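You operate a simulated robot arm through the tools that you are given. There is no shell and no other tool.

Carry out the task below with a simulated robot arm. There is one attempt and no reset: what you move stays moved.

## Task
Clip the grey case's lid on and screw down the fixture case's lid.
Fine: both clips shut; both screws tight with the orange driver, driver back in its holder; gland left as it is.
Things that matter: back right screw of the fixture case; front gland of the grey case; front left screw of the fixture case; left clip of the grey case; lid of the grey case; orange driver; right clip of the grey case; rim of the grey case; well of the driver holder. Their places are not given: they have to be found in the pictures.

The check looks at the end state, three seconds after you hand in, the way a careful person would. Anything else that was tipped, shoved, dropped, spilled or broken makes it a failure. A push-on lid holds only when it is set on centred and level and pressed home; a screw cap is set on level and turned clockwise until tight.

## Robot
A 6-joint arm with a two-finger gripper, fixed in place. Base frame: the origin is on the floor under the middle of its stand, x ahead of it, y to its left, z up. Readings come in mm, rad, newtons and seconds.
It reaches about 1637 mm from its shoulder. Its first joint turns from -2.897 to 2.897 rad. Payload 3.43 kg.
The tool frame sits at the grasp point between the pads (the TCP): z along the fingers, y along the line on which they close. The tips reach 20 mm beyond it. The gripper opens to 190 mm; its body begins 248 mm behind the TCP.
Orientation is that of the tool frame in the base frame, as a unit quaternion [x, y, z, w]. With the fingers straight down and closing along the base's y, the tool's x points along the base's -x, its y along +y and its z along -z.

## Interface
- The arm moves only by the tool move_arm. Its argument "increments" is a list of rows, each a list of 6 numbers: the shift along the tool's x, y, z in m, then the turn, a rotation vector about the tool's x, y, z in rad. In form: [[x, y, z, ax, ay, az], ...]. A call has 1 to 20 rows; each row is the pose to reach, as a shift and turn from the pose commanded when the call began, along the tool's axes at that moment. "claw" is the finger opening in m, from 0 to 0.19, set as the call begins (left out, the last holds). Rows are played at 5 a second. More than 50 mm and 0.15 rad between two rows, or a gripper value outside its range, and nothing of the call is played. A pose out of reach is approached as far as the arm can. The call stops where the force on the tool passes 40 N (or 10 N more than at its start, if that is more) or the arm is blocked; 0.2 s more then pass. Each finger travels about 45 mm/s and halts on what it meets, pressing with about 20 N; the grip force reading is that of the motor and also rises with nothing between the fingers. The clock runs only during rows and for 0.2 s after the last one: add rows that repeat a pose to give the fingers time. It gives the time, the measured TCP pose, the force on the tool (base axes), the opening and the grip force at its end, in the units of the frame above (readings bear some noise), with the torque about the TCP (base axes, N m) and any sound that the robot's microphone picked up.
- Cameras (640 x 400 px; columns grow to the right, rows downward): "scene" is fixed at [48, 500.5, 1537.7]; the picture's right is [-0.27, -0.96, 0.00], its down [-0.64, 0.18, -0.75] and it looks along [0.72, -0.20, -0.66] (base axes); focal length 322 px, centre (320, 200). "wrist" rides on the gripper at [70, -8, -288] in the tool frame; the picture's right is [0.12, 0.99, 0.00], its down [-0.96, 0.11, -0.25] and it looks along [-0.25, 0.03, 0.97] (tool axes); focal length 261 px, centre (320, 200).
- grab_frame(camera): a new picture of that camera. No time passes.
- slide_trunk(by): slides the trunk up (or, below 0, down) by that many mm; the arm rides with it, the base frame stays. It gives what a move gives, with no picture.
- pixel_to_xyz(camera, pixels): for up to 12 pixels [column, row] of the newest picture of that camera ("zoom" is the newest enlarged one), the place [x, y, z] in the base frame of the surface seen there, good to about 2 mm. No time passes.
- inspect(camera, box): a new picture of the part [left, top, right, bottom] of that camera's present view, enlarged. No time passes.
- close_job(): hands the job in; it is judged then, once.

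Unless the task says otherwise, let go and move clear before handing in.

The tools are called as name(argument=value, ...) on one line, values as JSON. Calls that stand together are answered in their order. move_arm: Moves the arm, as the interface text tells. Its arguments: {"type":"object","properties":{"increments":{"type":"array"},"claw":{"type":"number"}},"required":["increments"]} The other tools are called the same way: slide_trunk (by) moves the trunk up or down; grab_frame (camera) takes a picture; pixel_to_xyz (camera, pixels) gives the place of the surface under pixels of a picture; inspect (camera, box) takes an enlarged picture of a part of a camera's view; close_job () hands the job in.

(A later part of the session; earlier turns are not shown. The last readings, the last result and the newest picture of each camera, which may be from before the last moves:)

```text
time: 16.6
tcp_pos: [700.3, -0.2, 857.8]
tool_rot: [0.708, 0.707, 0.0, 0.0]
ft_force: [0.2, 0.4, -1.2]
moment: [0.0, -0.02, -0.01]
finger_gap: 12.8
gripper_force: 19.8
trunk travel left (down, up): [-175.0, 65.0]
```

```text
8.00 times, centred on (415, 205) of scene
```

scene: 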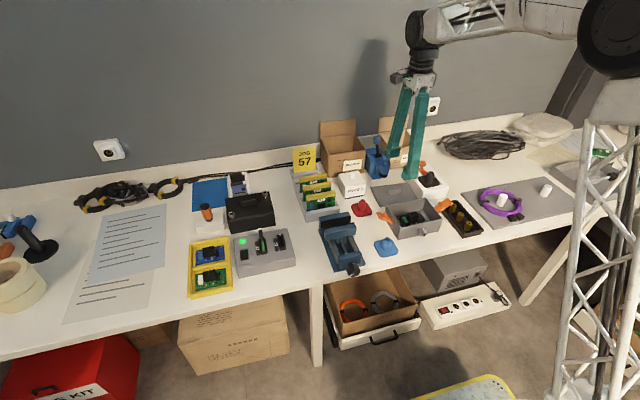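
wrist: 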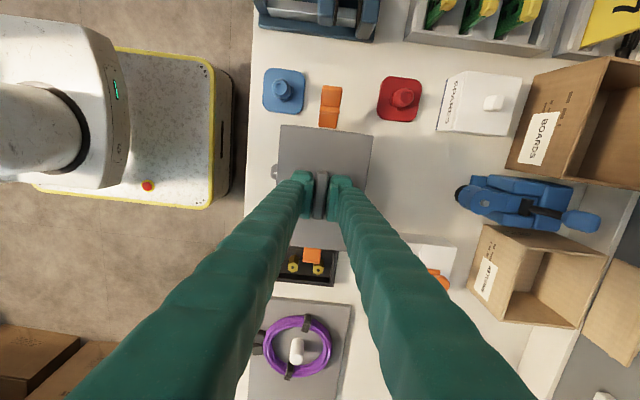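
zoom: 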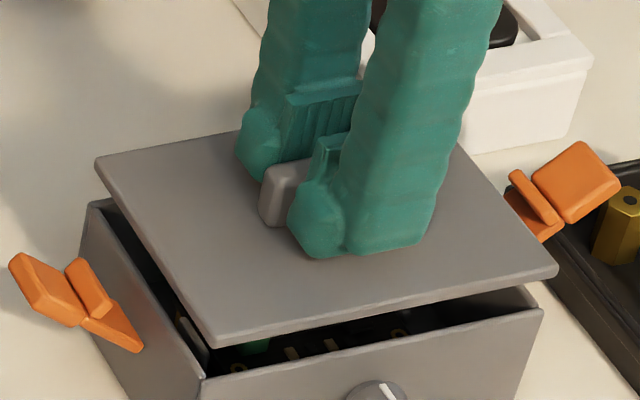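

pixel_to_xyz(camera="zoom", pixels=[[125, 203], [160, 258], [190, 306], [260, 331], [360, 311], [460, 291], [490, 195], [520, 228], [545, 255], [125, 156], [170, 147], [210, 140]])

pixel_to_xyz(camera="zoom", pixels=[[123, 202], [158, 257], [188, 305], [260, 333], [360, 313], [460, 293], [488, 195], [518, 228], [542, 255], [125, 158], [170, 150], [210, 142]])

pixel_to_xyz(camera="zoom", pixels=[[110, 240], [140, 287], [170, 332], [260, 373], [320, 361], [450, 334], [500, 324], [530, 294], [85, 204], [90, 215], [195, 370], [538, 308]])

```text
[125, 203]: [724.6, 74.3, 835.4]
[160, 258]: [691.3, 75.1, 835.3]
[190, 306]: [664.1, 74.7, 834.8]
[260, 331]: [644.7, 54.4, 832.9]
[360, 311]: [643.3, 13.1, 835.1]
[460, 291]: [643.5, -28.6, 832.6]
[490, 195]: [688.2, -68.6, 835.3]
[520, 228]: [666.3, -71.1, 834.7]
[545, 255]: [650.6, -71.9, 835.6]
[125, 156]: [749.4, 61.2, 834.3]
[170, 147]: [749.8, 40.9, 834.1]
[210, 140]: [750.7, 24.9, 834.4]
```

```text
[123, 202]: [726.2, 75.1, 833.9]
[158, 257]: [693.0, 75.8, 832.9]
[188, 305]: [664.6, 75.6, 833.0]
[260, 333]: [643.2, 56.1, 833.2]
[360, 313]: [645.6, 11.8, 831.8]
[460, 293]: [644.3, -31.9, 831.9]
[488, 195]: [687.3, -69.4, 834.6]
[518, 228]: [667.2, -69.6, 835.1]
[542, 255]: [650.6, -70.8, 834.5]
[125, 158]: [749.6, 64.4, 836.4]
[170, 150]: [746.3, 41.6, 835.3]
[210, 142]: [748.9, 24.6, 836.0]
```

```text
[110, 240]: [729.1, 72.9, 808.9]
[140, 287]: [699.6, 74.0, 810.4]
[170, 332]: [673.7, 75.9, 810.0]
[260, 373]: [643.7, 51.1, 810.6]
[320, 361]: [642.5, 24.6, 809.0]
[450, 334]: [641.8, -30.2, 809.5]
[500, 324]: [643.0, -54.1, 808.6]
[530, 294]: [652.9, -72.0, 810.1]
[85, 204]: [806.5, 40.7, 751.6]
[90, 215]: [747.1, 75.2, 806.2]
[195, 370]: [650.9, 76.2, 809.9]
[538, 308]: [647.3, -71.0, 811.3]
```

Lid and case are aligned within about 1 mm on all four sides. I'll lower slowly until it seats, watching the force.

move_arm(increments=[[0, 0, 0.005, 0, 0, 0], [0, 0, 0.01, 0, 0, 0], [0, 0, 0.012, 0, 0, 0], [0, 0, 0.014, 0, 0, 0], [0, 0, 0.016, 0, 0, 0], [0, 0, 0.018, 0, 0, 0], [0, 0, 0.019, 0, 0, 0], [0, 0, 0.019, 0, 0, 0]])

inspect(camera="scene", box=[375, 180, 455, 230])

```text
time: 18.4
tcp_pos: [700.6, -1.8, 838.6]
tool_rot: [0.707, 0.707, 0.0, 0.0]
ft_force: [-2.2, 3.5, 19.3]
moment: [0.0, 0.02, -0.03]
finger_gap: 12.9
gripper_force: 20.4
trunk travel left (down, up): [-175.0, 65.0]
```

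```text
8.00 times, centred on (415, 205) of scene
```

zoom: 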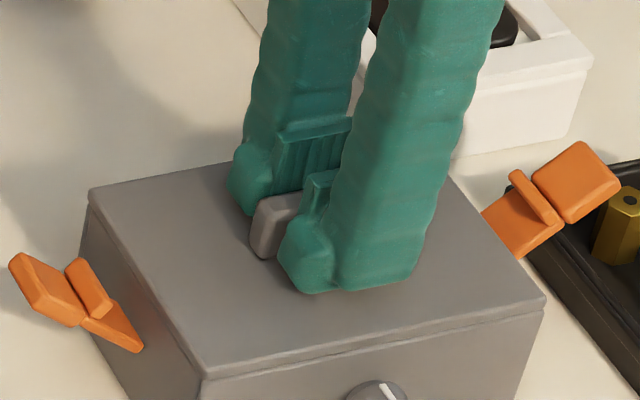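

The lid looks seated flush, with 19 N upward. I'll press a little further to be sure it is home.

move_arm(increments=[[0, 0, 0.001, 0, 0, 0], [0, 0, 0.002, 0, 0, 0], [0, 0, 0.003, 0, 0, 0], [0, 0, 0.004, 0, 0, 0]])

inspect(camera="scene", box=[375, 180, 455, 230])

```text
time: 19.4
tcp_pos: [701.0, -1.1, 835.6]
tool_rot: [0.708, 0.707, 0.001, 0.001]
ft_force: [-6.9, -6.8, 29.4]
moment: [-0.12, 0.15, -0.02]
finger_gap: 12.9
gripper_force: 19.8
trunk travel left (down, up): [-175.0, 65.0]
```

```text
8.00 times, centred on (415, 205) of scene
```

zoom: 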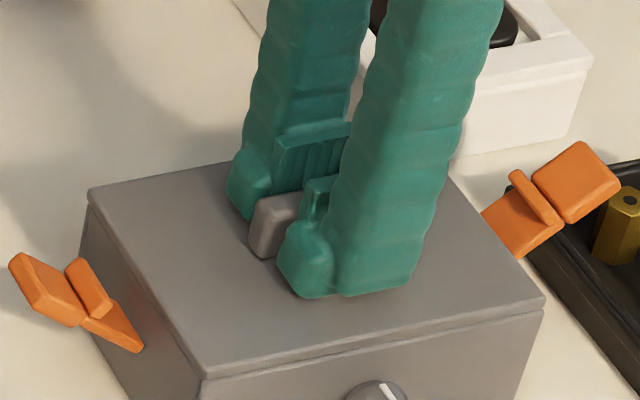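

Force is 29 N and the fingers slid down slightly on the handle. I'll check the lid is level by sampling its top at the four corners.

pixel_to_xyz(camera="zoom", pixels=[[105, 192], [130, 215], [205, 350], [225, 355], [520, 295], [530, 300], [480, 215], [465, 200], [230, 175], [150, 260], [370, 320], [500, 250]])

```text
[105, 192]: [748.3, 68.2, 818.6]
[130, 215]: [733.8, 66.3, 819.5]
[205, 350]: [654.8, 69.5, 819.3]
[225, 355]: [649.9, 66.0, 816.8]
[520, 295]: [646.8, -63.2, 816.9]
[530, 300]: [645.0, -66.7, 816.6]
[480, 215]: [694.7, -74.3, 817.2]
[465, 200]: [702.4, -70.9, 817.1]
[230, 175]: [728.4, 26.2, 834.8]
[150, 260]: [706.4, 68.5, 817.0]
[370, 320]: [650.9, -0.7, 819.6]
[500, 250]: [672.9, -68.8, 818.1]
```

The lid top is level at z≈817–819 all round, and the seam at zoom (370,345) is even. I'll release the handle and rise a little.

move_arm(increments=[[0, 0, -0.002, 0, 0, 0], [0, 0, -0.004, 0, 0, 0], [0, 0, -0.006, 0, 0, 0], [0, 0, -0.03, 0, 0, 0], [0, 0, -0.07, 0, 0, 0], [0, 0, -0.11, 0, 0, 0]], claw=0.045)

inspect(camera="scene", box=[375, 180, 455, 245])

inspect(camera="wrist", box=[250, 80, 400, 280])

```text
time: 20.8
tcp_pos: [700.5, 0.9, 944.7]
tool_rot: [0.708, 0.706, 0.0, 0.0]
ft_force: [0.6, -0.6, 0.3]
moment: [0.04, 0.1, 0.02]
finger_gap: 44.9
gripper_force: 0.0
trunk travel left (down, up): [-175.0, 65.0]
```

```text
6.15 times, centred on (415, 212) of scene
```

zoom: 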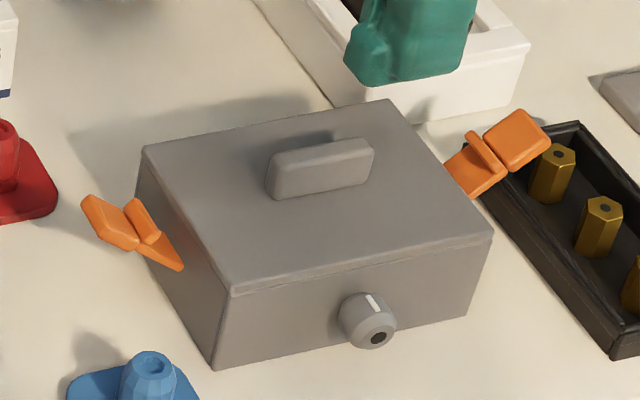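

```text
2.00 times, centred on (325, 180) of wrist
```

zoom: 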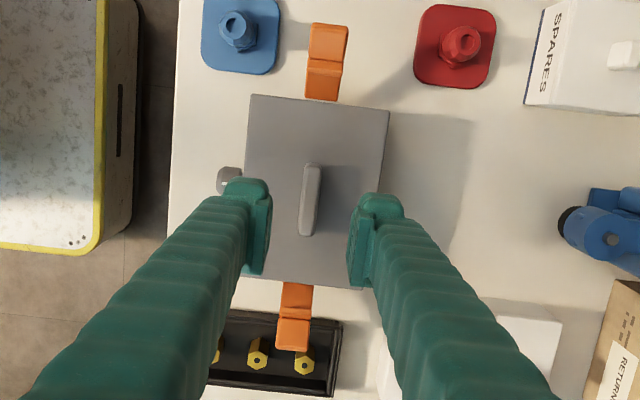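

The lid looks flush all round. Next are the clips; I'll zoom in on each to understand its shape and hinge.

inspect(camera="scene", box=[370, 195, 410, 220])

pixel_to_xyz(camera="zoom", pixels=[[100, 200], [160, 250], [220, 260], [250, 190], [290, 260], [310, 300], [350, 340], [370, 365], [200, 180], [130, 170], [260, 280], [300, 225]])

inspect(camera="wrist", box=[300, 80, 360, 140])

inspect(camera="wrist", box=[280, 210, 350, 270])

```text
16.00 times, centred on (390, 208) of scene
```

zoom: 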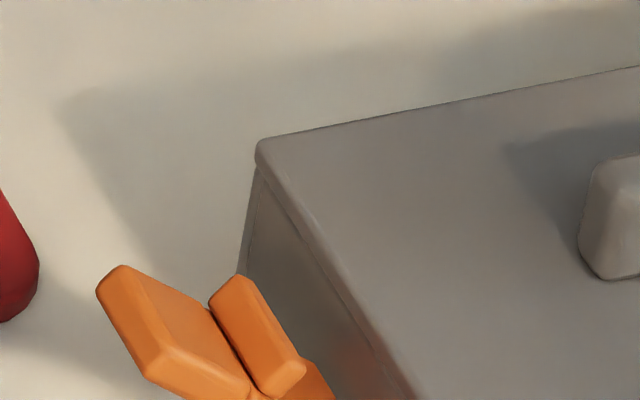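

```text
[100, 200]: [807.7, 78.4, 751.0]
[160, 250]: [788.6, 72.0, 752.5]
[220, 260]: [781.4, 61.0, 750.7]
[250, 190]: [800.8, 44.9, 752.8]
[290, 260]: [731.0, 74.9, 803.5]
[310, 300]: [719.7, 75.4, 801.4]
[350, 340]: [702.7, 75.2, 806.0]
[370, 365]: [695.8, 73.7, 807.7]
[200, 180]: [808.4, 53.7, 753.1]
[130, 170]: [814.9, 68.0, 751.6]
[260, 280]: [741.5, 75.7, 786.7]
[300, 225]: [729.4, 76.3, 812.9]
```

```text
6.67 times, centred on (330, 110) of wrist
```

zoom: 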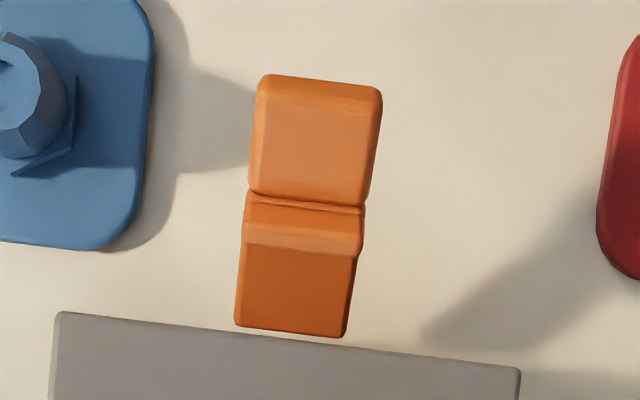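

```text
6.67 times, centred on (315, 240) of wrist
```

zoom: 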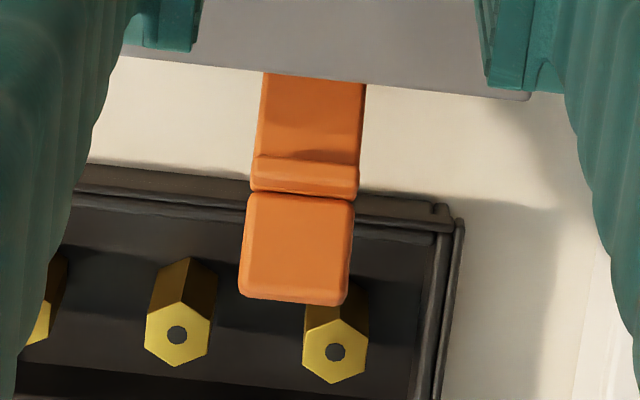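

Both clips show an arm, a ridge (hook) and an outer tab. I'll sample heights along each in the wrist zooms.

inspect(camera="wrist", box=[300, 80, 360, 140])

pixel_to_xyz(camera="zoom", pixels=[[318, 80], [315, 120], [312, 160], [308, 190], [306, 203], [303, 215], [300, 232], [298, 250], [295, 275], [293, 300], [290, 325], [289, 331]])

pixel_to_xyz(camera="zoom", pixels=[[255, 80], [380, 95], [250, 190], [363, 205], [243, 215], [361, 230], [236, 320], [345, 330], [300, 90], [300, 180], [300, 240], [300, 310]])

inspect(camera="wrist", box=[280, 210, 350, 270])

pixel_to_xyz(camera="zoom", pixels=[[315, 80], [313, 100], [312, 130], [308, 150], [306, 165], [304, 180], [302, 190], [300, 200], [298, 220], [296, 250], [294, 280], [292, 300]])

```text
6.67 times, centred on (330, 110) of wrist
```

zoom: 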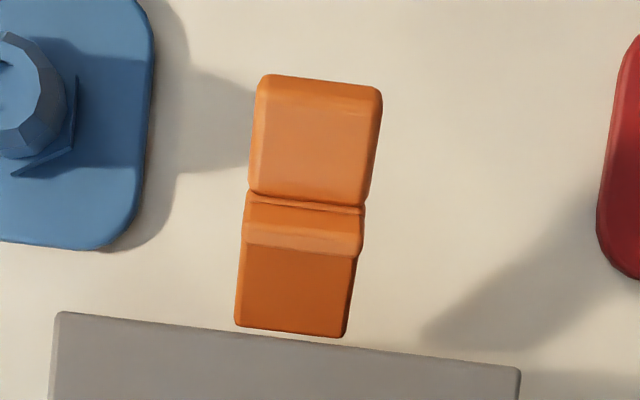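

```text
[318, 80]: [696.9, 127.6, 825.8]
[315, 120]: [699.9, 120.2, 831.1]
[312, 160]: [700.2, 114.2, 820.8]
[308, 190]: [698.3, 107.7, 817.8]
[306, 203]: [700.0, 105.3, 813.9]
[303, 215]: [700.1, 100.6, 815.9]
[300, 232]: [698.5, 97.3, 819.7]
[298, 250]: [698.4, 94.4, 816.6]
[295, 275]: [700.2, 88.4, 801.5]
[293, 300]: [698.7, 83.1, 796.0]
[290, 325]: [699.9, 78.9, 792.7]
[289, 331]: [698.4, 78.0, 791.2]
```

```text
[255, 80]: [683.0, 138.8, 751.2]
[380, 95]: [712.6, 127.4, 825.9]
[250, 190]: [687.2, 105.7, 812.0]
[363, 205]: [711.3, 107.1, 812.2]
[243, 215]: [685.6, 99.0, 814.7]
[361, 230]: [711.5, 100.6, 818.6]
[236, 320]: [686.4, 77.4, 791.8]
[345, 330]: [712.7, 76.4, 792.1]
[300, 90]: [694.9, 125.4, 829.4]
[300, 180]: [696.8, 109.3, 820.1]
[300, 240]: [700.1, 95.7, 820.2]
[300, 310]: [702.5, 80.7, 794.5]
```

```text
6.67 times, centred on (315, 240) of wrist
```

zoom: 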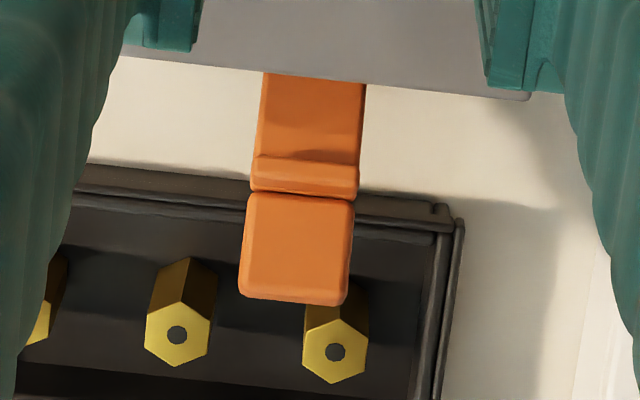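

```text
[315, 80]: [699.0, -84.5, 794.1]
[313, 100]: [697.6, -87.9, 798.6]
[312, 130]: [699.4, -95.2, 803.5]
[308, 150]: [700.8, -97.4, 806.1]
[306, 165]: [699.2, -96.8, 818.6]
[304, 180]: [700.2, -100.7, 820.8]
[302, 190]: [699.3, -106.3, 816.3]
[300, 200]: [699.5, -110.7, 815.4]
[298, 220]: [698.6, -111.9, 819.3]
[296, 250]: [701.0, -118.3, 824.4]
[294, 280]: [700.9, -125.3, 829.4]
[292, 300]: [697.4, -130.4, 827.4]
```

Each clip pivots near the wall (hinge z≈790), with the arm at 45° and the ridge hooking over the lid when swung in about 45°. I'll check the heights around the space outside each clip before pushing with closed fingers.

grab_frame(camera="wrist")

pixel_to_xyz(camera="scene", pixels=[[337, 222], [330, 245], [350, 262], [345, 230], [363, 215], [385, 242], [453, 205], [457, 217], [464, 226], [440, 205], [478, 232], [447, 196]])

```text
taken
```

wrist: 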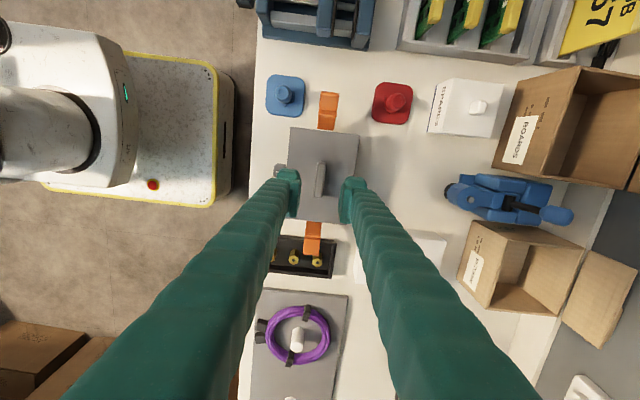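

```text
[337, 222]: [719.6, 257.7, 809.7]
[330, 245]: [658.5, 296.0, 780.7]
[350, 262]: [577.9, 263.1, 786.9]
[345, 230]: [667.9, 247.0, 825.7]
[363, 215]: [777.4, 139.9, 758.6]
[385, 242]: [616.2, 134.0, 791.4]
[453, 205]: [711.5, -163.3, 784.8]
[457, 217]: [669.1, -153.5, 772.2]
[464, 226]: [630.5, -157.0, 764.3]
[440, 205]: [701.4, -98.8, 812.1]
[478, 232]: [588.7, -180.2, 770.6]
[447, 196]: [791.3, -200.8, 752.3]
```

The left side is clear out to y≈210. I'll close the claw, move to y≈165 beside the left clip, and lower so the fingertips sit below the tab's tip.

move_arm(increments=[[0.03, 0, 0, 0, 0, 0], [0.07, 0, 0, 0, 0, 0], [0.115, 0, 0, 0, 0, 0], [0.15, 0, 0, 0, 0, 0], [0.165, 0, 0, 0, 0, 0], [0.165, 0, 0.03, 0, 0, 0], [0.165, 0, 0.07, 0, 0, 0], [0.165, 0, 0.1, 0, 0, 0], [0.165, 0, 0.113, 0, 0, 0], [0.165, 0, 0.113, 0, 0, 0]], claw=0.0)

grab_frame(camera="wrist")

inspect(camera="scene", box=[350, 170, 450, 245])

```text
time: 23.0
tcp_pos: [699.7, 164.8, 830.9]
tool_rot: [0.707, 0.708, 0.0, 0.0]
ft_force: [-0.4, 0.9, -0.8]
moment: [0.01, 0.02, 0.0]
finger_gap: 0.0
gripper_force: 19.7
trunk travel left (down, up): [-175.0, 65.0]
```

```text
taken
```

wrist: 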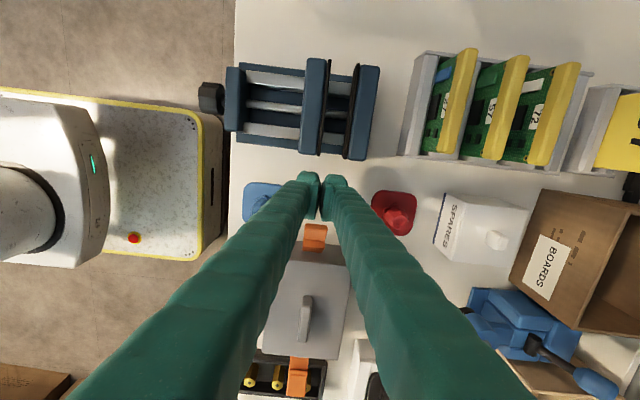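

```text
5.33 times, centred on (400, 208) of scene
```

zoom: 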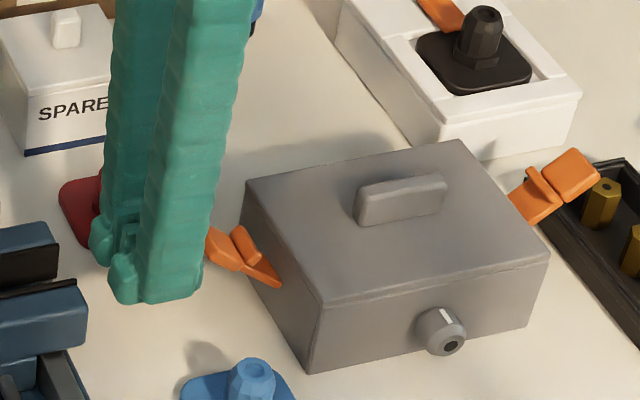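

The closed fingers stand just outside the tab. I'll push inward (−y) slowly and watch the force and sounds.

move_arm(increments=[[-0.005, 0, 0, 0, 0, 0], [-0.01, 0, 0, 0, 0, 0], [-0.015, 0, 0, 0, 0, 0], [-0.02, 0, 0, 0, 0, 0], [-0.025, 0, 0, 0, 0, 0], [-0.03, 0, 0, 0, 0, 0], [-0.035, 0, 0, 0, 0, 0], [-0.04, 0, 0, 0, 0, 0]], claw=0.0)

inspect(camera="scene", box=[350, 170, 450, 245])

```text
time: 24.8
tcp_pos: [700.8, 123.1, 830.2]
tool_rot: [0.708, 0.706, 0.0, 0.0]
ft_force: [-0.1, -0.7, -0.7]
moment: [-0.02, 0.05, -0.06]
finger_gap: 0.0
gripper_force: 34.1
trunk travel left (down, up): [-175.0, 65.0]
```

```text
5.33 times, centred on (400, 208) of scene
```

zoom: 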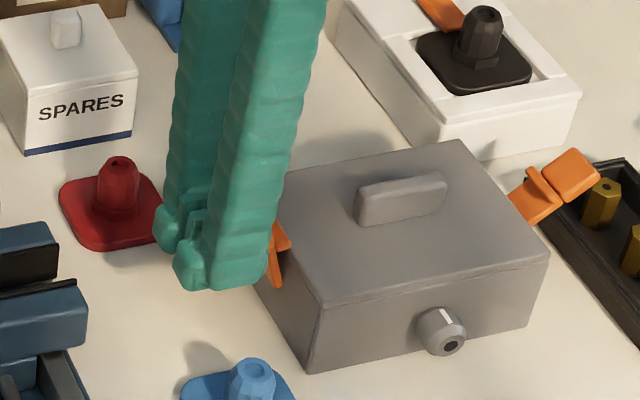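

The clip is swinging in with almost no resistance. I'll continue in smaller steps.

move_arm(increments=[[-0.004, 0, 0, 0, 0, 0], [-0.008, 0, 0, 0, 0, 0], [-0.012, 0, 0, 0, 0, 0], [-0.016, 0, 0, 0, 0, 0], [-0.019, 0, 0, 0, 0, 0], [-0.022, 0, 0, 0, 0, 0]], claw=0.0)

inspect(camera="scene", box=[350, 170, 450, 245])

inspect(camera="wrist", box=[250, 150, 380, 300])

```text
time: 26.2
tcp_pos: [701.0, 108.8, 832.6]
tool_rot: [0.709, 0.705, 0.004, -0.003]
ft_force: [-7.3, 48.5, 2.2]
moment: [0.27, 0.02, -0.05]
finger_gap: 6.2
gripper_force: 34.4
trunk travel left (down, up): [-175.0, 65.0]
stopped in row 6: the force on the tool passed its limit at 46 N (the readings are from after the stop); the commanded pose is now the measured one
```

```text
5.33 times, centred on (400, 208) of scene
```

zoom: 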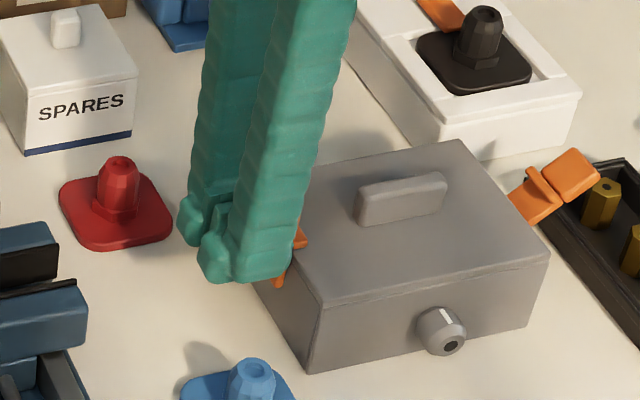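

```text
2.67 times, centred on (315, 225) of wrist
```

zoom: 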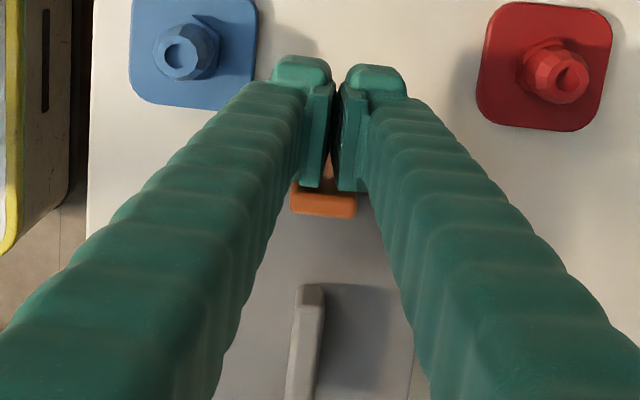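

The force jumped to 48 N at y≈109 and the fingers spread slightly, so the clip has reached a stop. I'll back off and look at it.

move_arm(increments=[[0.01, 0, 0, 0, 0, 0], [0.03, 0, 0, 0, 0, 0], [0.06, 0, 0, 0, 0, 0], [0.06, 0, 0, 0, 0, 0]], claw=0.0)

inspect(camera="scene", box=[370, 180, 430, 220])

inspect(camera="wrist", box=[220, 180, 380, 380])

```text
time: 27.2
tcp_pos: [703.1, 164.3, 830.5]
tool_rot: [0.708, 0.706, 0.001, -0.001]
ft_force: [-0.7, -0.1, -0.4]
moment: [0.0, 0.0, 0.0]
finger_gap: 0.0
gripper_force: 34.8
trunk travel left (down, up): [-175.0, 65.0]
```

```text
10.00 times, centred on (400, 200) of scene
```

zoom: 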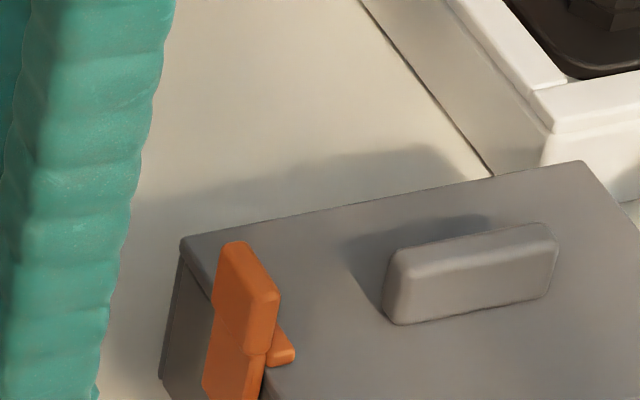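

```text
2.00 times, centred on (300, 280) of wrist
```

zoom: 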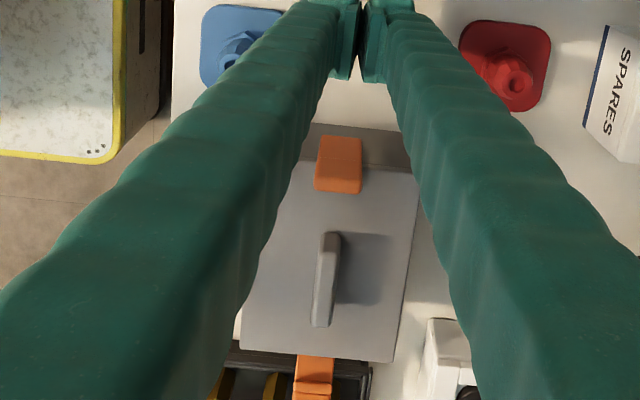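

The left clip now stands upright with its ridge hooked over the lid edge and stays after release. I'll zoom in and measure to see whether it's fully shut.

inspect(camera="scene", box=[370, 195, 420, 230])

pixel_to_xyz(camera="zoom", pixels=[[245, 140], [270, 170], [260, 210], [250, 240], [240, 270], [290, 235], [220, 200], [225, 160], [300, 240], [320, 270], [265, 150], [235, 290]])

```text
11.43 times, centred on (395, 212) of scene
```

zoom: 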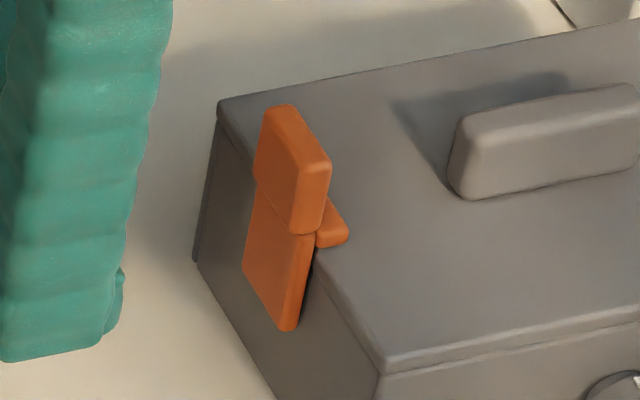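

```text
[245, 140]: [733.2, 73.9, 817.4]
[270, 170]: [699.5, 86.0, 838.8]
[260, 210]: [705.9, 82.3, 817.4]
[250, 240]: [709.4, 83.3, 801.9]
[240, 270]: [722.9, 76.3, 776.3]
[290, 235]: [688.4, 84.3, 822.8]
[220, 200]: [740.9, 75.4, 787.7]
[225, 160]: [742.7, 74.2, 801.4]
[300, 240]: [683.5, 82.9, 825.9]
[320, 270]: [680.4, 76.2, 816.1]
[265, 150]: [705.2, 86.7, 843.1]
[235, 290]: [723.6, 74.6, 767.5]
```

pixel_to_xyz(camera="zoom", pixels=[[285, 320], [270, 290], [265, 250], [285, 270], [295, 210], [280, 130], [300, 190], [330, 230], [338, 240], [335, 210], [345, 235], [325, 245]])

inspect(camera="wrist", box=[290, 230, 370, 290])

```text
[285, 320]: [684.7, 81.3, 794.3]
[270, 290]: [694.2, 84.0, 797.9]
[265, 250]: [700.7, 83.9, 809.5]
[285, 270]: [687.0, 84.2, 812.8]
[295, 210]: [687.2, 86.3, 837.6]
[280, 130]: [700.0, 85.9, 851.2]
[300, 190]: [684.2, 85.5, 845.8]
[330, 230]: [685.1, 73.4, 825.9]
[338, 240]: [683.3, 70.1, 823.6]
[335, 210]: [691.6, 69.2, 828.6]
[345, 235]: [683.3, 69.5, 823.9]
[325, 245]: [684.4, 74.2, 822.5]
```

```text
6.67 times, centred on (330, 260) of wrist
```

zoom: 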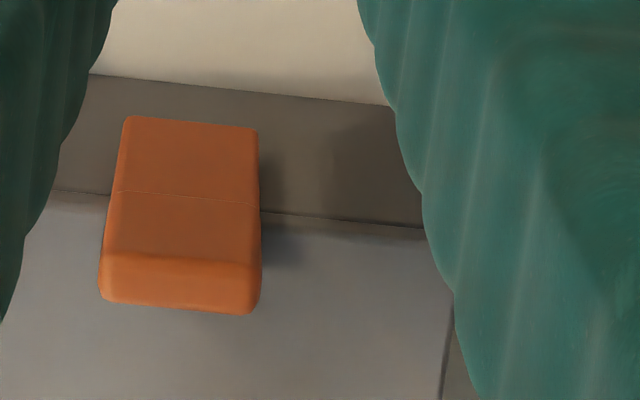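

The left clip's arm is vertical against the wall (y≈84 from z 794 to 813) with the hook over the lid, so it is shut. I'll rise, cross over, and lower outside the right clip.

move_arm(increments=[[0, -0.001, -0.04, 0, 0, 0], [0, -0.002, -0.08, 0, 0, 0], [-0.005, -0.002, -0.115, 0, 0, 0], [-0.045, -0.002, -0.12, 0, 0, 0], [-0.09, -0.002, -0.12, 0, 0, 0], [-0.135, -0.002, -0.12, 0, 0, 0], [-0.18, -0.002, -0.12, 0, 0, 0], [-0.225, -0.002, -0.12, 0, 0, 0], [-0.27, -0.002, -0.12, 0, 0, 0], [-0.31, -0.002, -0.12, 0, 0, 0], [-0.335, -0.002, -0.12, 0, 0, 0], [-0.335, -0.002, -0.09, 0, 0, 0], [-0.335, -0.002, -0.05, 0, 0, 0], [-0.335, -0.002, -0.04, 0, 0, 0], [-0.335, -0.002, -0.04, 0, 0, 0]], claw=0.0)

grab_frame(camera="wrist")

inspect(camera="scene", box=[380, 160, 490, 245])

```text
time: 30.4
tcp_pos: [697.9, -170.1, 871.5]
tool_rot: [0.709, 0.705, 0.001, -0.002]
ft_force: [-0.8, 0.0, 0.0]
moment: [0.0, -0.02, -0.02]
finger_gap: 0.0
gripper_force: 34.6
trunk travel left (down, up): [-175.0, 65.0]
```

```text
taken
```

wrist: 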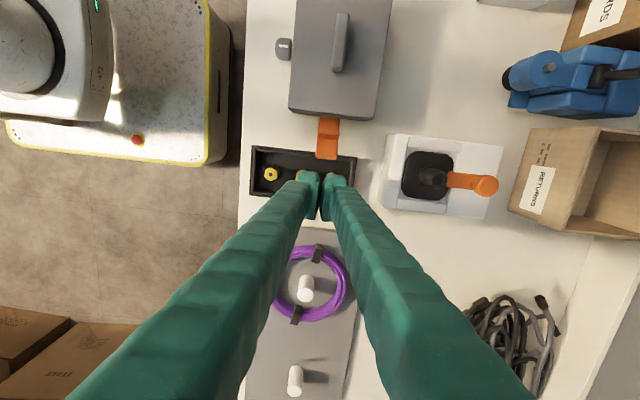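

```text
4.71 times, centred on (435, 202) of scene
```

zoom: 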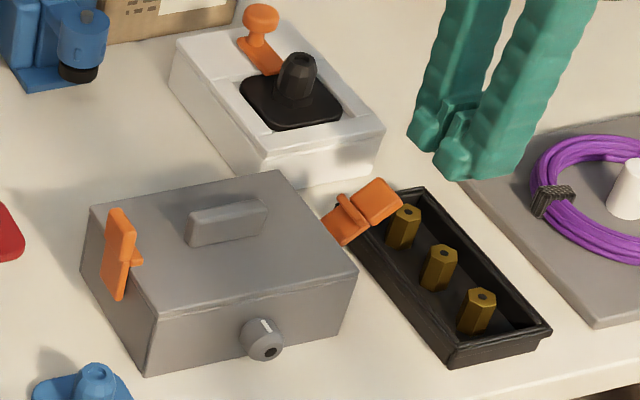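

The left clip is still shut and the lid seated. Before lowering on this side I'll check the height of the cable spool and standoffs near the fingers.

pixel_to_xyz(camera="scene", pixels=[[502, 197], [494, 200], [486, 199], [453, 206], [460, 217], [468, 226], [447, 202], [452, 200], [463, 198], [475, 195], [480, 208], [485, 220]])

pixel_to_xyz(camera="wrist", pixels=[[328, 122], [328, 135], [328, 150], [328, 157], [305, 283], [318, 252], [347, 165], [271, 174], [300, 180], [325, 185], [395, 160], [385, 195]])

```text
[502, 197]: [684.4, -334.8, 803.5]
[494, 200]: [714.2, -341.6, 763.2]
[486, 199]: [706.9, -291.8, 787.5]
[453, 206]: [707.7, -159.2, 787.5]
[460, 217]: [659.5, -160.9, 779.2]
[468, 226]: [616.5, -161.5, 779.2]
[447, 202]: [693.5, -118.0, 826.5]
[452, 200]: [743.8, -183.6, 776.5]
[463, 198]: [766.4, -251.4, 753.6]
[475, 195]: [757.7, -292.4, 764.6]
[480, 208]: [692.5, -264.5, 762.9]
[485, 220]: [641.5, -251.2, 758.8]
```

```text
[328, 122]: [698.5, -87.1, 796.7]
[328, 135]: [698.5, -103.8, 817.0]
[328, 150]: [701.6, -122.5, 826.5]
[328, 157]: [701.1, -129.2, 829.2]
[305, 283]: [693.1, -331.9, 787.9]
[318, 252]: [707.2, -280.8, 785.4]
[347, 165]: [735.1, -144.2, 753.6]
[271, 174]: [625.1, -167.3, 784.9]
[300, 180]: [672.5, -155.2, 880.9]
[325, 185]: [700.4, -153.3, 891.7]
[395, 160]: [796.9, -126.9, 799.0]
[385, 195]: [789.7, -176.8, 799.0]
```

Nothing near the fingers rises above z≈790, so I'll lower and push inward (+y) on the right clip.

move_arm(increments=[[0, 0.002, 0.02, 0, 0, 0], [0, 0.002, 0.041, 0, 0, 0], [0, 0.002, 0.041, 0, 0, 0], [0.01, 0.002, 0.041, 0, 0, 0], [0.02, 0.002, 0.041, 0, 0, 0], [0.025, 0.002, 0.041, 0, 0, 0], [0.03, 0.002, 0.041, 0, 0, 0], [0.035, 0.002, 0.041, 0, 0, 0], [0.04, 0.002, 0.041, 0, 0, 0], [0.045, 0.002, 0.041, 0, 0, 0]], claw=0.0)

inspect(camera="scene", box=[380, 160, 490, 245])

```text
time: 32.6
tcp_pos: [699.4, -125.7, 830.4]
tool_rot: [0.708, 0.706, 0.001, -0.001]
ft_force: [0.2, -0.5, 0.2]
moment: [0.05, -0.03, 0.0]
finger_gap: 0.2
gripper_force: 34.4
trunk travel left (down, up): [-175.0, 65.0]
```

```text
4.71 times, centred on (435, 202) of scene
```

zoom: 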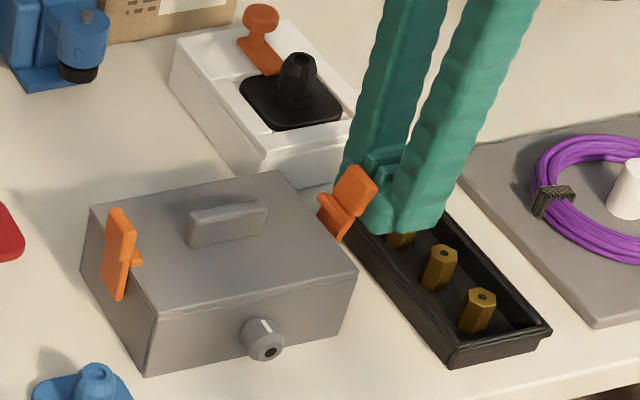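

The right clip is swinging in freely. I'll continue with small steps until it stops.

move_arm(increments=[[0.004, 0, 0, 0, 0, 0], [0.008, 0, 0, 0, 0, 0], [0.011, 0, 0, 0, 0, 0], [0.014, 0, 0, 0, 0, 0], [0.017, 0, 0, 0, 0, 0], [0.02, 0, 0, 0, 0, 0], [0.022, 0, 0, 0, 0, 0]], claw=0.0)

inspect(camera="scene", box=[380, 160, 490, 245])

```text
time: 34.3
tcp_pos: [700.2, -108.7, 830.9]
tool_rot: [0.706, 0.708, 0.0, 0.001]
ft_force: [-7.2, -49.6, 0.5]
moment: [-0.19, 0.05, 0.12]
finger_gap: 5.8
gripper_force: 34.0
trunk travel left (down, up): [-175.0, 65.0]
stopped in row 7: the force on the tool passed its limit at 43 N (the readings are from after the stop); the commanded pose is now the measured one
```

```text
4.71 times, centred on (435, 202) of scene
```

zoom: 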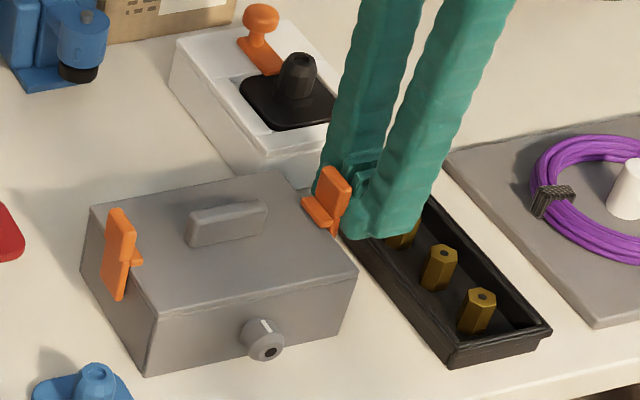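

It stopped at the mirror-image position (y≈−109, 49 N), so the right clip is home as well. I'll back off, rise, and check both clips.

move_arm(increments=[[-0.015, 0, 0, 0, 0, 0], [-0.045, 0, 0, 0, 0, 0], [-0.05, 0, -0.03, 0, 0, 0], [-0.05, 0, -0.08, 0, 0, 0], [-0.05, 0, -0.13, 0, 0, 0], [-0.05, 0, -0.16, 0, 0, 0]], claw=0.0)

inspect(camera="scene", box=[375, 180, 465, 240])

grab_frame(camera="wrist")

```text
time: 35.7
tcp_pos: [701.5, -155.5, 990.4]
tool_rot: [0.708, 0.706, 0.001, -0.001]
ft_force: [0.2, 0.2, 0.8]
moment: [0.0, 0.07, 0.01]
finger_gap: 0.0
gripper_force: 33.9
trunk travel left (down, up): [-175.0, 65.0]
```

```text
6.67 times, centred on (420, 210) of scene
```

zoom: 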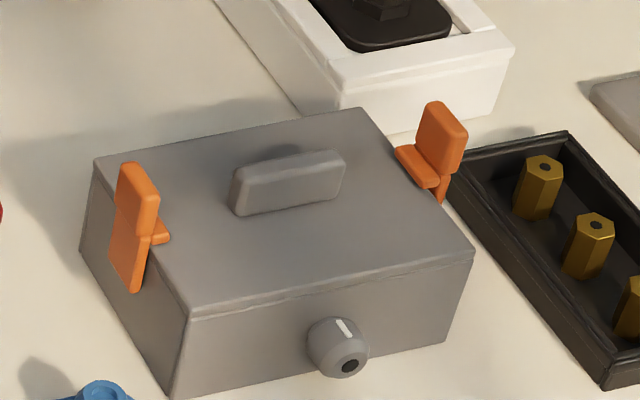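

```text
taken
```

wrist: 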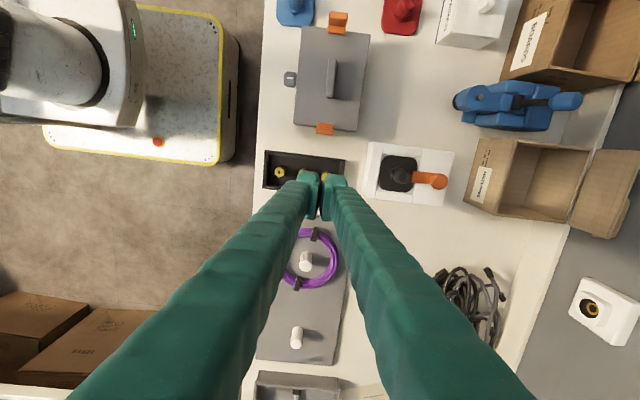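

Both clips look shut with their hooks over the lid. I'll verify the right one numerically and, at the same time, look at the driver and fixture case area.

pixel_to_xyz(camera="zoom", pixels=[[435, 115], [440, 140], [430, 165], [455, 125], [460, 150], [415, 170], [425, 180], [443, 190], [405, 150], [130, 180], [125, 250], [160, 235]])

inspect(camera="scene", box=[185, 170, 295, 250])

```text
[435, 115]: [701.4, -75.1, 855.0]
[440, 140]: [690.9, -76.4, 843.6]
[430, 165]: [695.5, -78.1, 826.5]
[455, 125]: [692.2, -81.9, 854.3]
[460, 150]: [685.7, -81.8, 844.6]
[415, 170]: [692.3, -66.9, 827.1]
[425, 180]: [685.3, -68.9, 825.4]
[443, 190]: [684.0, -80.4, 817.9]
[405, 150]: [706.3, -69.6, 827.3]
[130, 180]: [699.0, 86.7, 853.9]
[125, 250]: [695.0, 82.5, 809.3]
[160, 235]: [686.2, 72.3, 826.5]
```

```text
5.00 times, centred on (240, 210) of scene
```

zoom: 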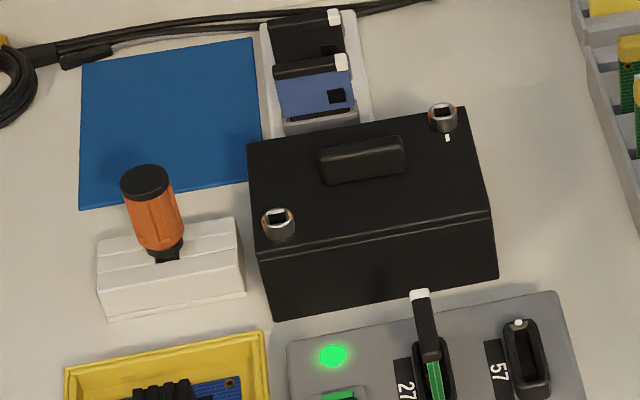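

The right clip is vertical and symmetric with the left, so both are shut. I'll move the arm over the fixture case and driver, restoring the original yaw, for a closer look.

move_arm(increments=[[0.0447, 0.008, 0, 0, 0, -0.098], [0.0894, 0.016, 0, 0, 0, -0.196], [0.1341, 0.024, 0, 0, 0, -0.294], [0.1788, 0.032, 0, 0, 0, -0.392], [0.2235, 0.04, 0, 0, 0, -0.49], [0.2682, 0.048, 0, 0, 0, -0.588], [0.3129, 0.056, 0, 0, 0, -0.686], [0.3576, 0.064, 0, 0, 0, -0.784], [0.4023, 0.072, 0, 0, 0, -0.882], [0.447, 0.08, 0, 0, 0, -0.98], [0.4917, 0.088, 0, 0, 0, -1.078], [0.5364, 0.096, 0, 0, 0, -1.176], [0.5811, 0.104, 0, 0, 0, -1.274], [0.6258, 0.112, 0, 0, 0, -1.372], [0.6705, 0.12, 0, 0, 0, -1.47], [0.715, 0.128, 0, 0, 0, -1.5708], [0.715, 0.128, 0, 0, 0, -1.5708]], claw=0.19)

grab_frame(camera="wrist")

grab_frame(camera="scene")

```text
time: 39.3
tcp_pos: [830.9, 562.1, 989.4]
tool_rot: [0.0, 1.0, 0.0, 0.0]
ft_force: [0.0, 0.0, -0.3]
moment: [-0.05, 0.04, 0.0]
finger_gap: 190.0
gripper_force: 0.0
trunk travel left (down, up): [-175.0, 65.0]
```

```text
taken
```

wrist: 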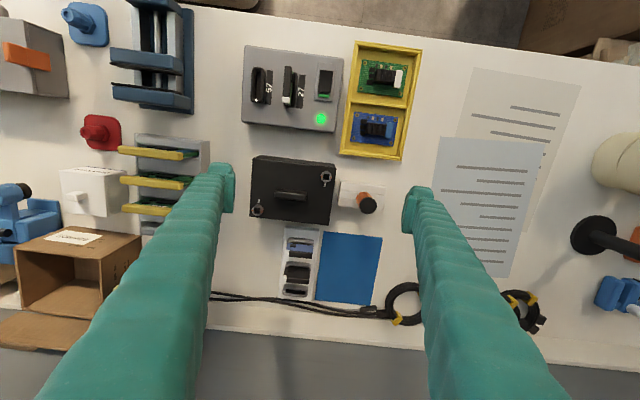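

```text
taken
```

scene: 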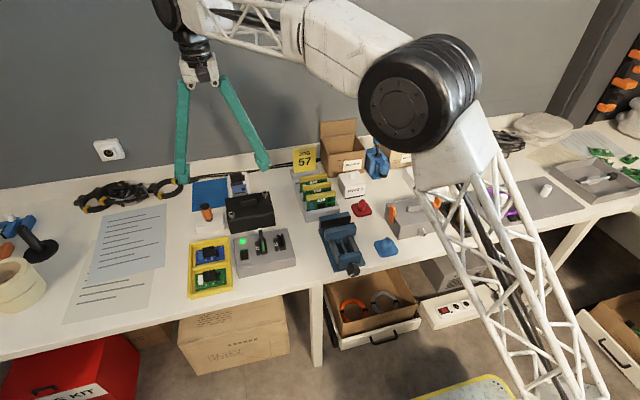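

The wrist view now shows the black case at (292,190), screws at about (326,177) and (257,211), and the driver at (367,203). I'll zoom in on them.

inspect(camera="wrist", box=[235, 145, 405, 245])

pixel_to_xyz(camera="zoom", pixels=[[343, 120], [84, 248], [475, 220], [500, 212], [220, 180], [100, 60], [370, 80], [360, 260], [60, 200], [440, 150], [530, 190], [300, 180]])

inspect(camera="wrist", box=[310, 160, 345, 195])

inspect(camera="wrist", box=[240, 192, 275, 227])

```text
3.76 times, centred on (320, 195) of wrist
```

zoom: 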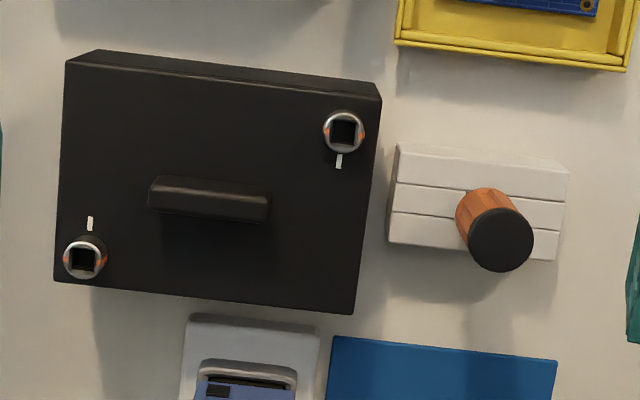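

```text
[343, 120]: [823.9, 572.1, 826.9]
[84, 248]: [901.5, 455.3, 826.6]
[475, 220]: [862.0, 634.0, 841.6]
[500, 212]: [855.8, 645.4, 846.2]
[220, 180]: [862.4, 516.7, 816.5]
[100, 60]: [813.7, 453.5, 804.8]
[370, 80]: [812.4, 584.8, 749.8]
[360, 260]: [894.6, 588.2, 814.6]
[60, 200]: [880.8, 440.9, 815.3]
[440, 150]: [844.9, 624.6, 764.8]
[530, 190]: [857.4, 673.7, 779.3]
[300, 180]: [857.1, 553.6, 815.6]
```

```text
11.43 times, centred on (328, 178) of wrist
```

zoom: 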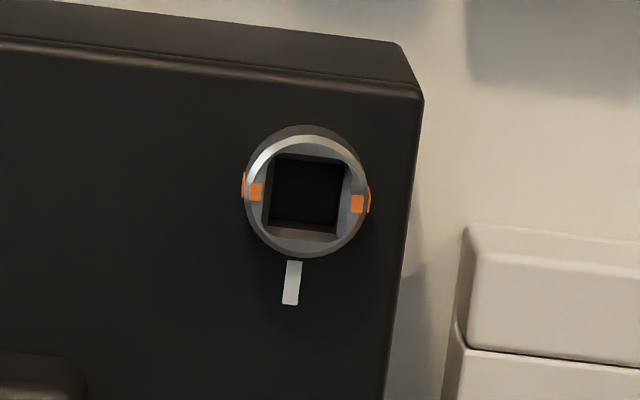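

```text
11.43 times, centred on (258, 210) of wrist
```

zoom: 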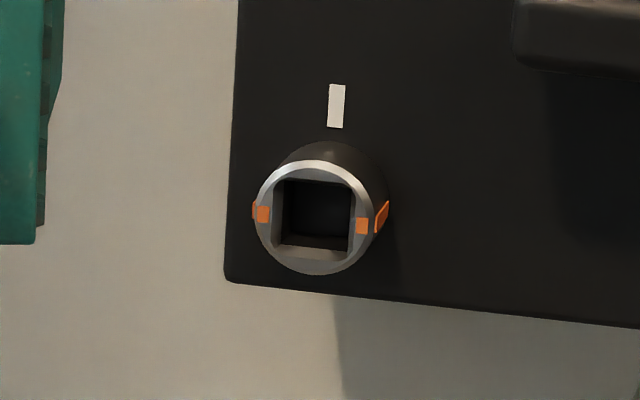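

The screws have square sockets, with orange marks on ±y and a white tick on the lid a quarter turn away. So a clockwise quarter turn should align the marks. Next I'll examine the driver and its holder.

inspect(camera="wrist", box=[335, 175, 395, 225])

pixel_to_xyz(camera="zoom", pixels=[[340, 270], [300, 250], [385, 250], [345, 225], [350, 310], [290, 170], [330, 140], [300, 130], [250, 200], [400, 190], [200, 150], [420, 150]])

inspect(camera="scene", box=[190, 195, 235, 240])

pixel_to_xyz(camera="zoom", pixels=[[280, 90], [300, 150], [320, 200], [330, 215], [280, 150], [340, 150], [330, 225], [260, 250], [420, 200], [280, 300], [230, 220], [310, 245]])

```text
8.00 times, centred on (365, 200) of wrist
```

zoom: 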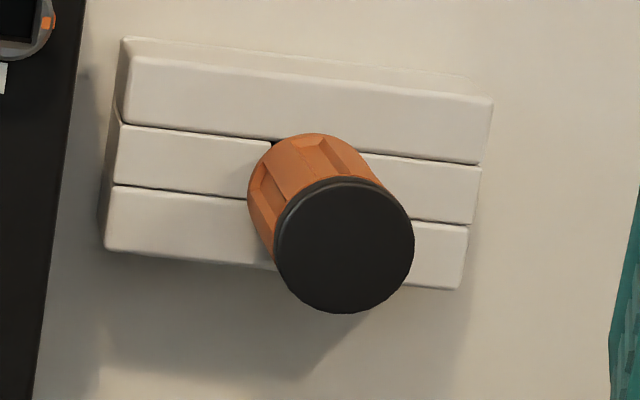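

```text
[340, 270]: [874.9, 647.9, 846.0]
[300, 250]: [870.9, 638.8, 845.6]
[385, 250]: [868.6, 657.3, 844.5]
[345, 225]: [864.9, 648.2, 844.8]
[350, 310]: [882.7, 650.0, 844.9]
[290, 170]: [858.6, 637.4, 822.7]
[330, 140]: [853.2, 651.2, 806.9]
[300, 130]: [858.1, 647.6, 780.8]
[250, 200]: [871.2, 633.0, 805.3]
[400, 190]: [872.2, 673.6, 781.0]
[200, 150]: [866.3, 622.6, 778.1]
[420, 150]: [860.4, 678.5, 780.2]
```

```text
8.89 times, centred on (212, 218) of scene
```

zoom: 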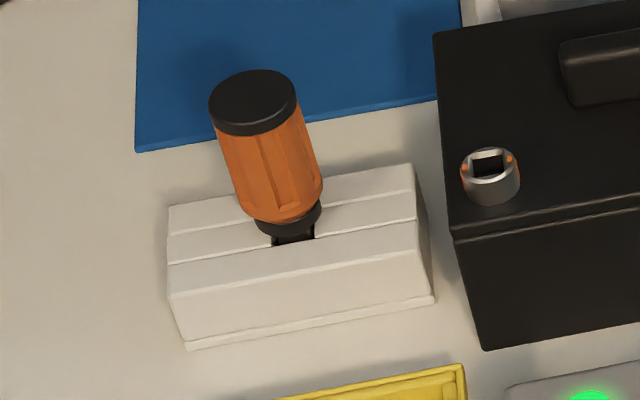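

```text
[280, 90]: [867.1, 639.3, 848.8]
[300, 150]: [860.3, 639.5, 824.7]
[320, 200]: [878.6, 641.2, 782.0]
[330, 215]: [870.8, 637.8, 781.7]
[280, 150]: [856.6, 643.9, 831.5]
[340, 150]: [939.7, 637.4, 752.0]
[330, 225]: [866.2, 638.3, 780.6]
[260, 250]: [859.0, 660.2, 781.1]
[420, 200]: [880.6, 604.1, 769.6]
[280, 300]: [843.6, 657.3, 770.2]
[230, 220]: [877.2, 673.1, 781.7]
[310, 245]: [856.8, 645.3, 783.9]
```

The driver's cap centre is near (868, 648) with its top at z≈845, and the holder top is at z≈780. The black case sits close on its −y side, so I'll approach with the fingers closing along x, turning −90°. First I'll hover above the driver.

move_arm(increments=[[-0.0034, 0.008, 0.0, 0, 0, -0.1428], [-0.0068, 0.016, 0.0, 0, 0, -0.2856], [-0.0102, 0.024, 0.0, 0, 0, -0.4284], [-0.0136, 0.031, 0.0, 0, 0, -0.5712], [-0.017, 0.039, 0.0, 0, 0, -0.714], [-0.0204, 0.047, 0.0, 0, 0, -0.8568], [-0.024, 0.055, 0.01, 0, 0, -0.9996], [-0.0275, 0.063, 0.02, 0, 0, -1.1424], [-0.031, 0.07, 0.03, 0, 0, -1.2852], [-0.0345, 0.078, 0.04, 0, 0, -1.428], [-0.0375, 0.086, 0.05, 0, 0, -1.5708], [-0.0375, 0.086, 0.06, 0, 0, -1.5708], [-0.0375, 0.086, 0.06, 0, 0, -1.5708]], claw=0.08)

grab_frame(camera="wrist")

inspect(camera="scene", box=[170, 150, 270, 250])

```text
time: 42.1
tcp_pos: [865.8, 645.5, 931.9]
tool_rot: [0.708, -0.706, 0.001, 0.0]
ft_force: [0.4, -0.8, 0.1]
moment: [-0.01, 0.01, -0.03]
finger_gap: 80.1
gripper_force: 0.1
trunk travel left (down, up): [-175.0, 65.0]
```

```text
taken
```

wrist: 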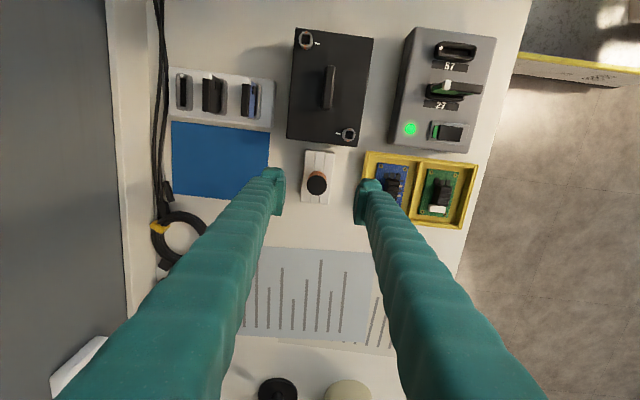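

```text
4.00 times, centred on (220, 200) of scene
```

zoom: 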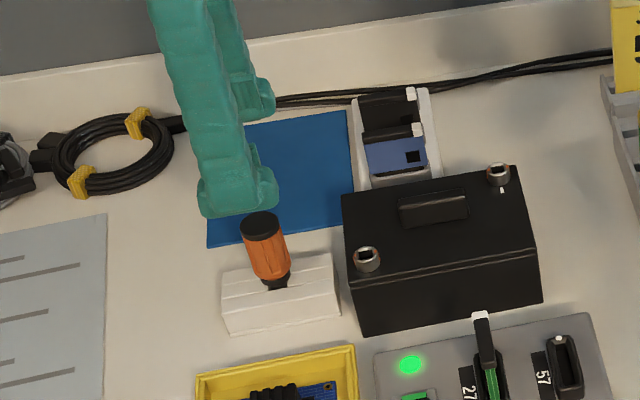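

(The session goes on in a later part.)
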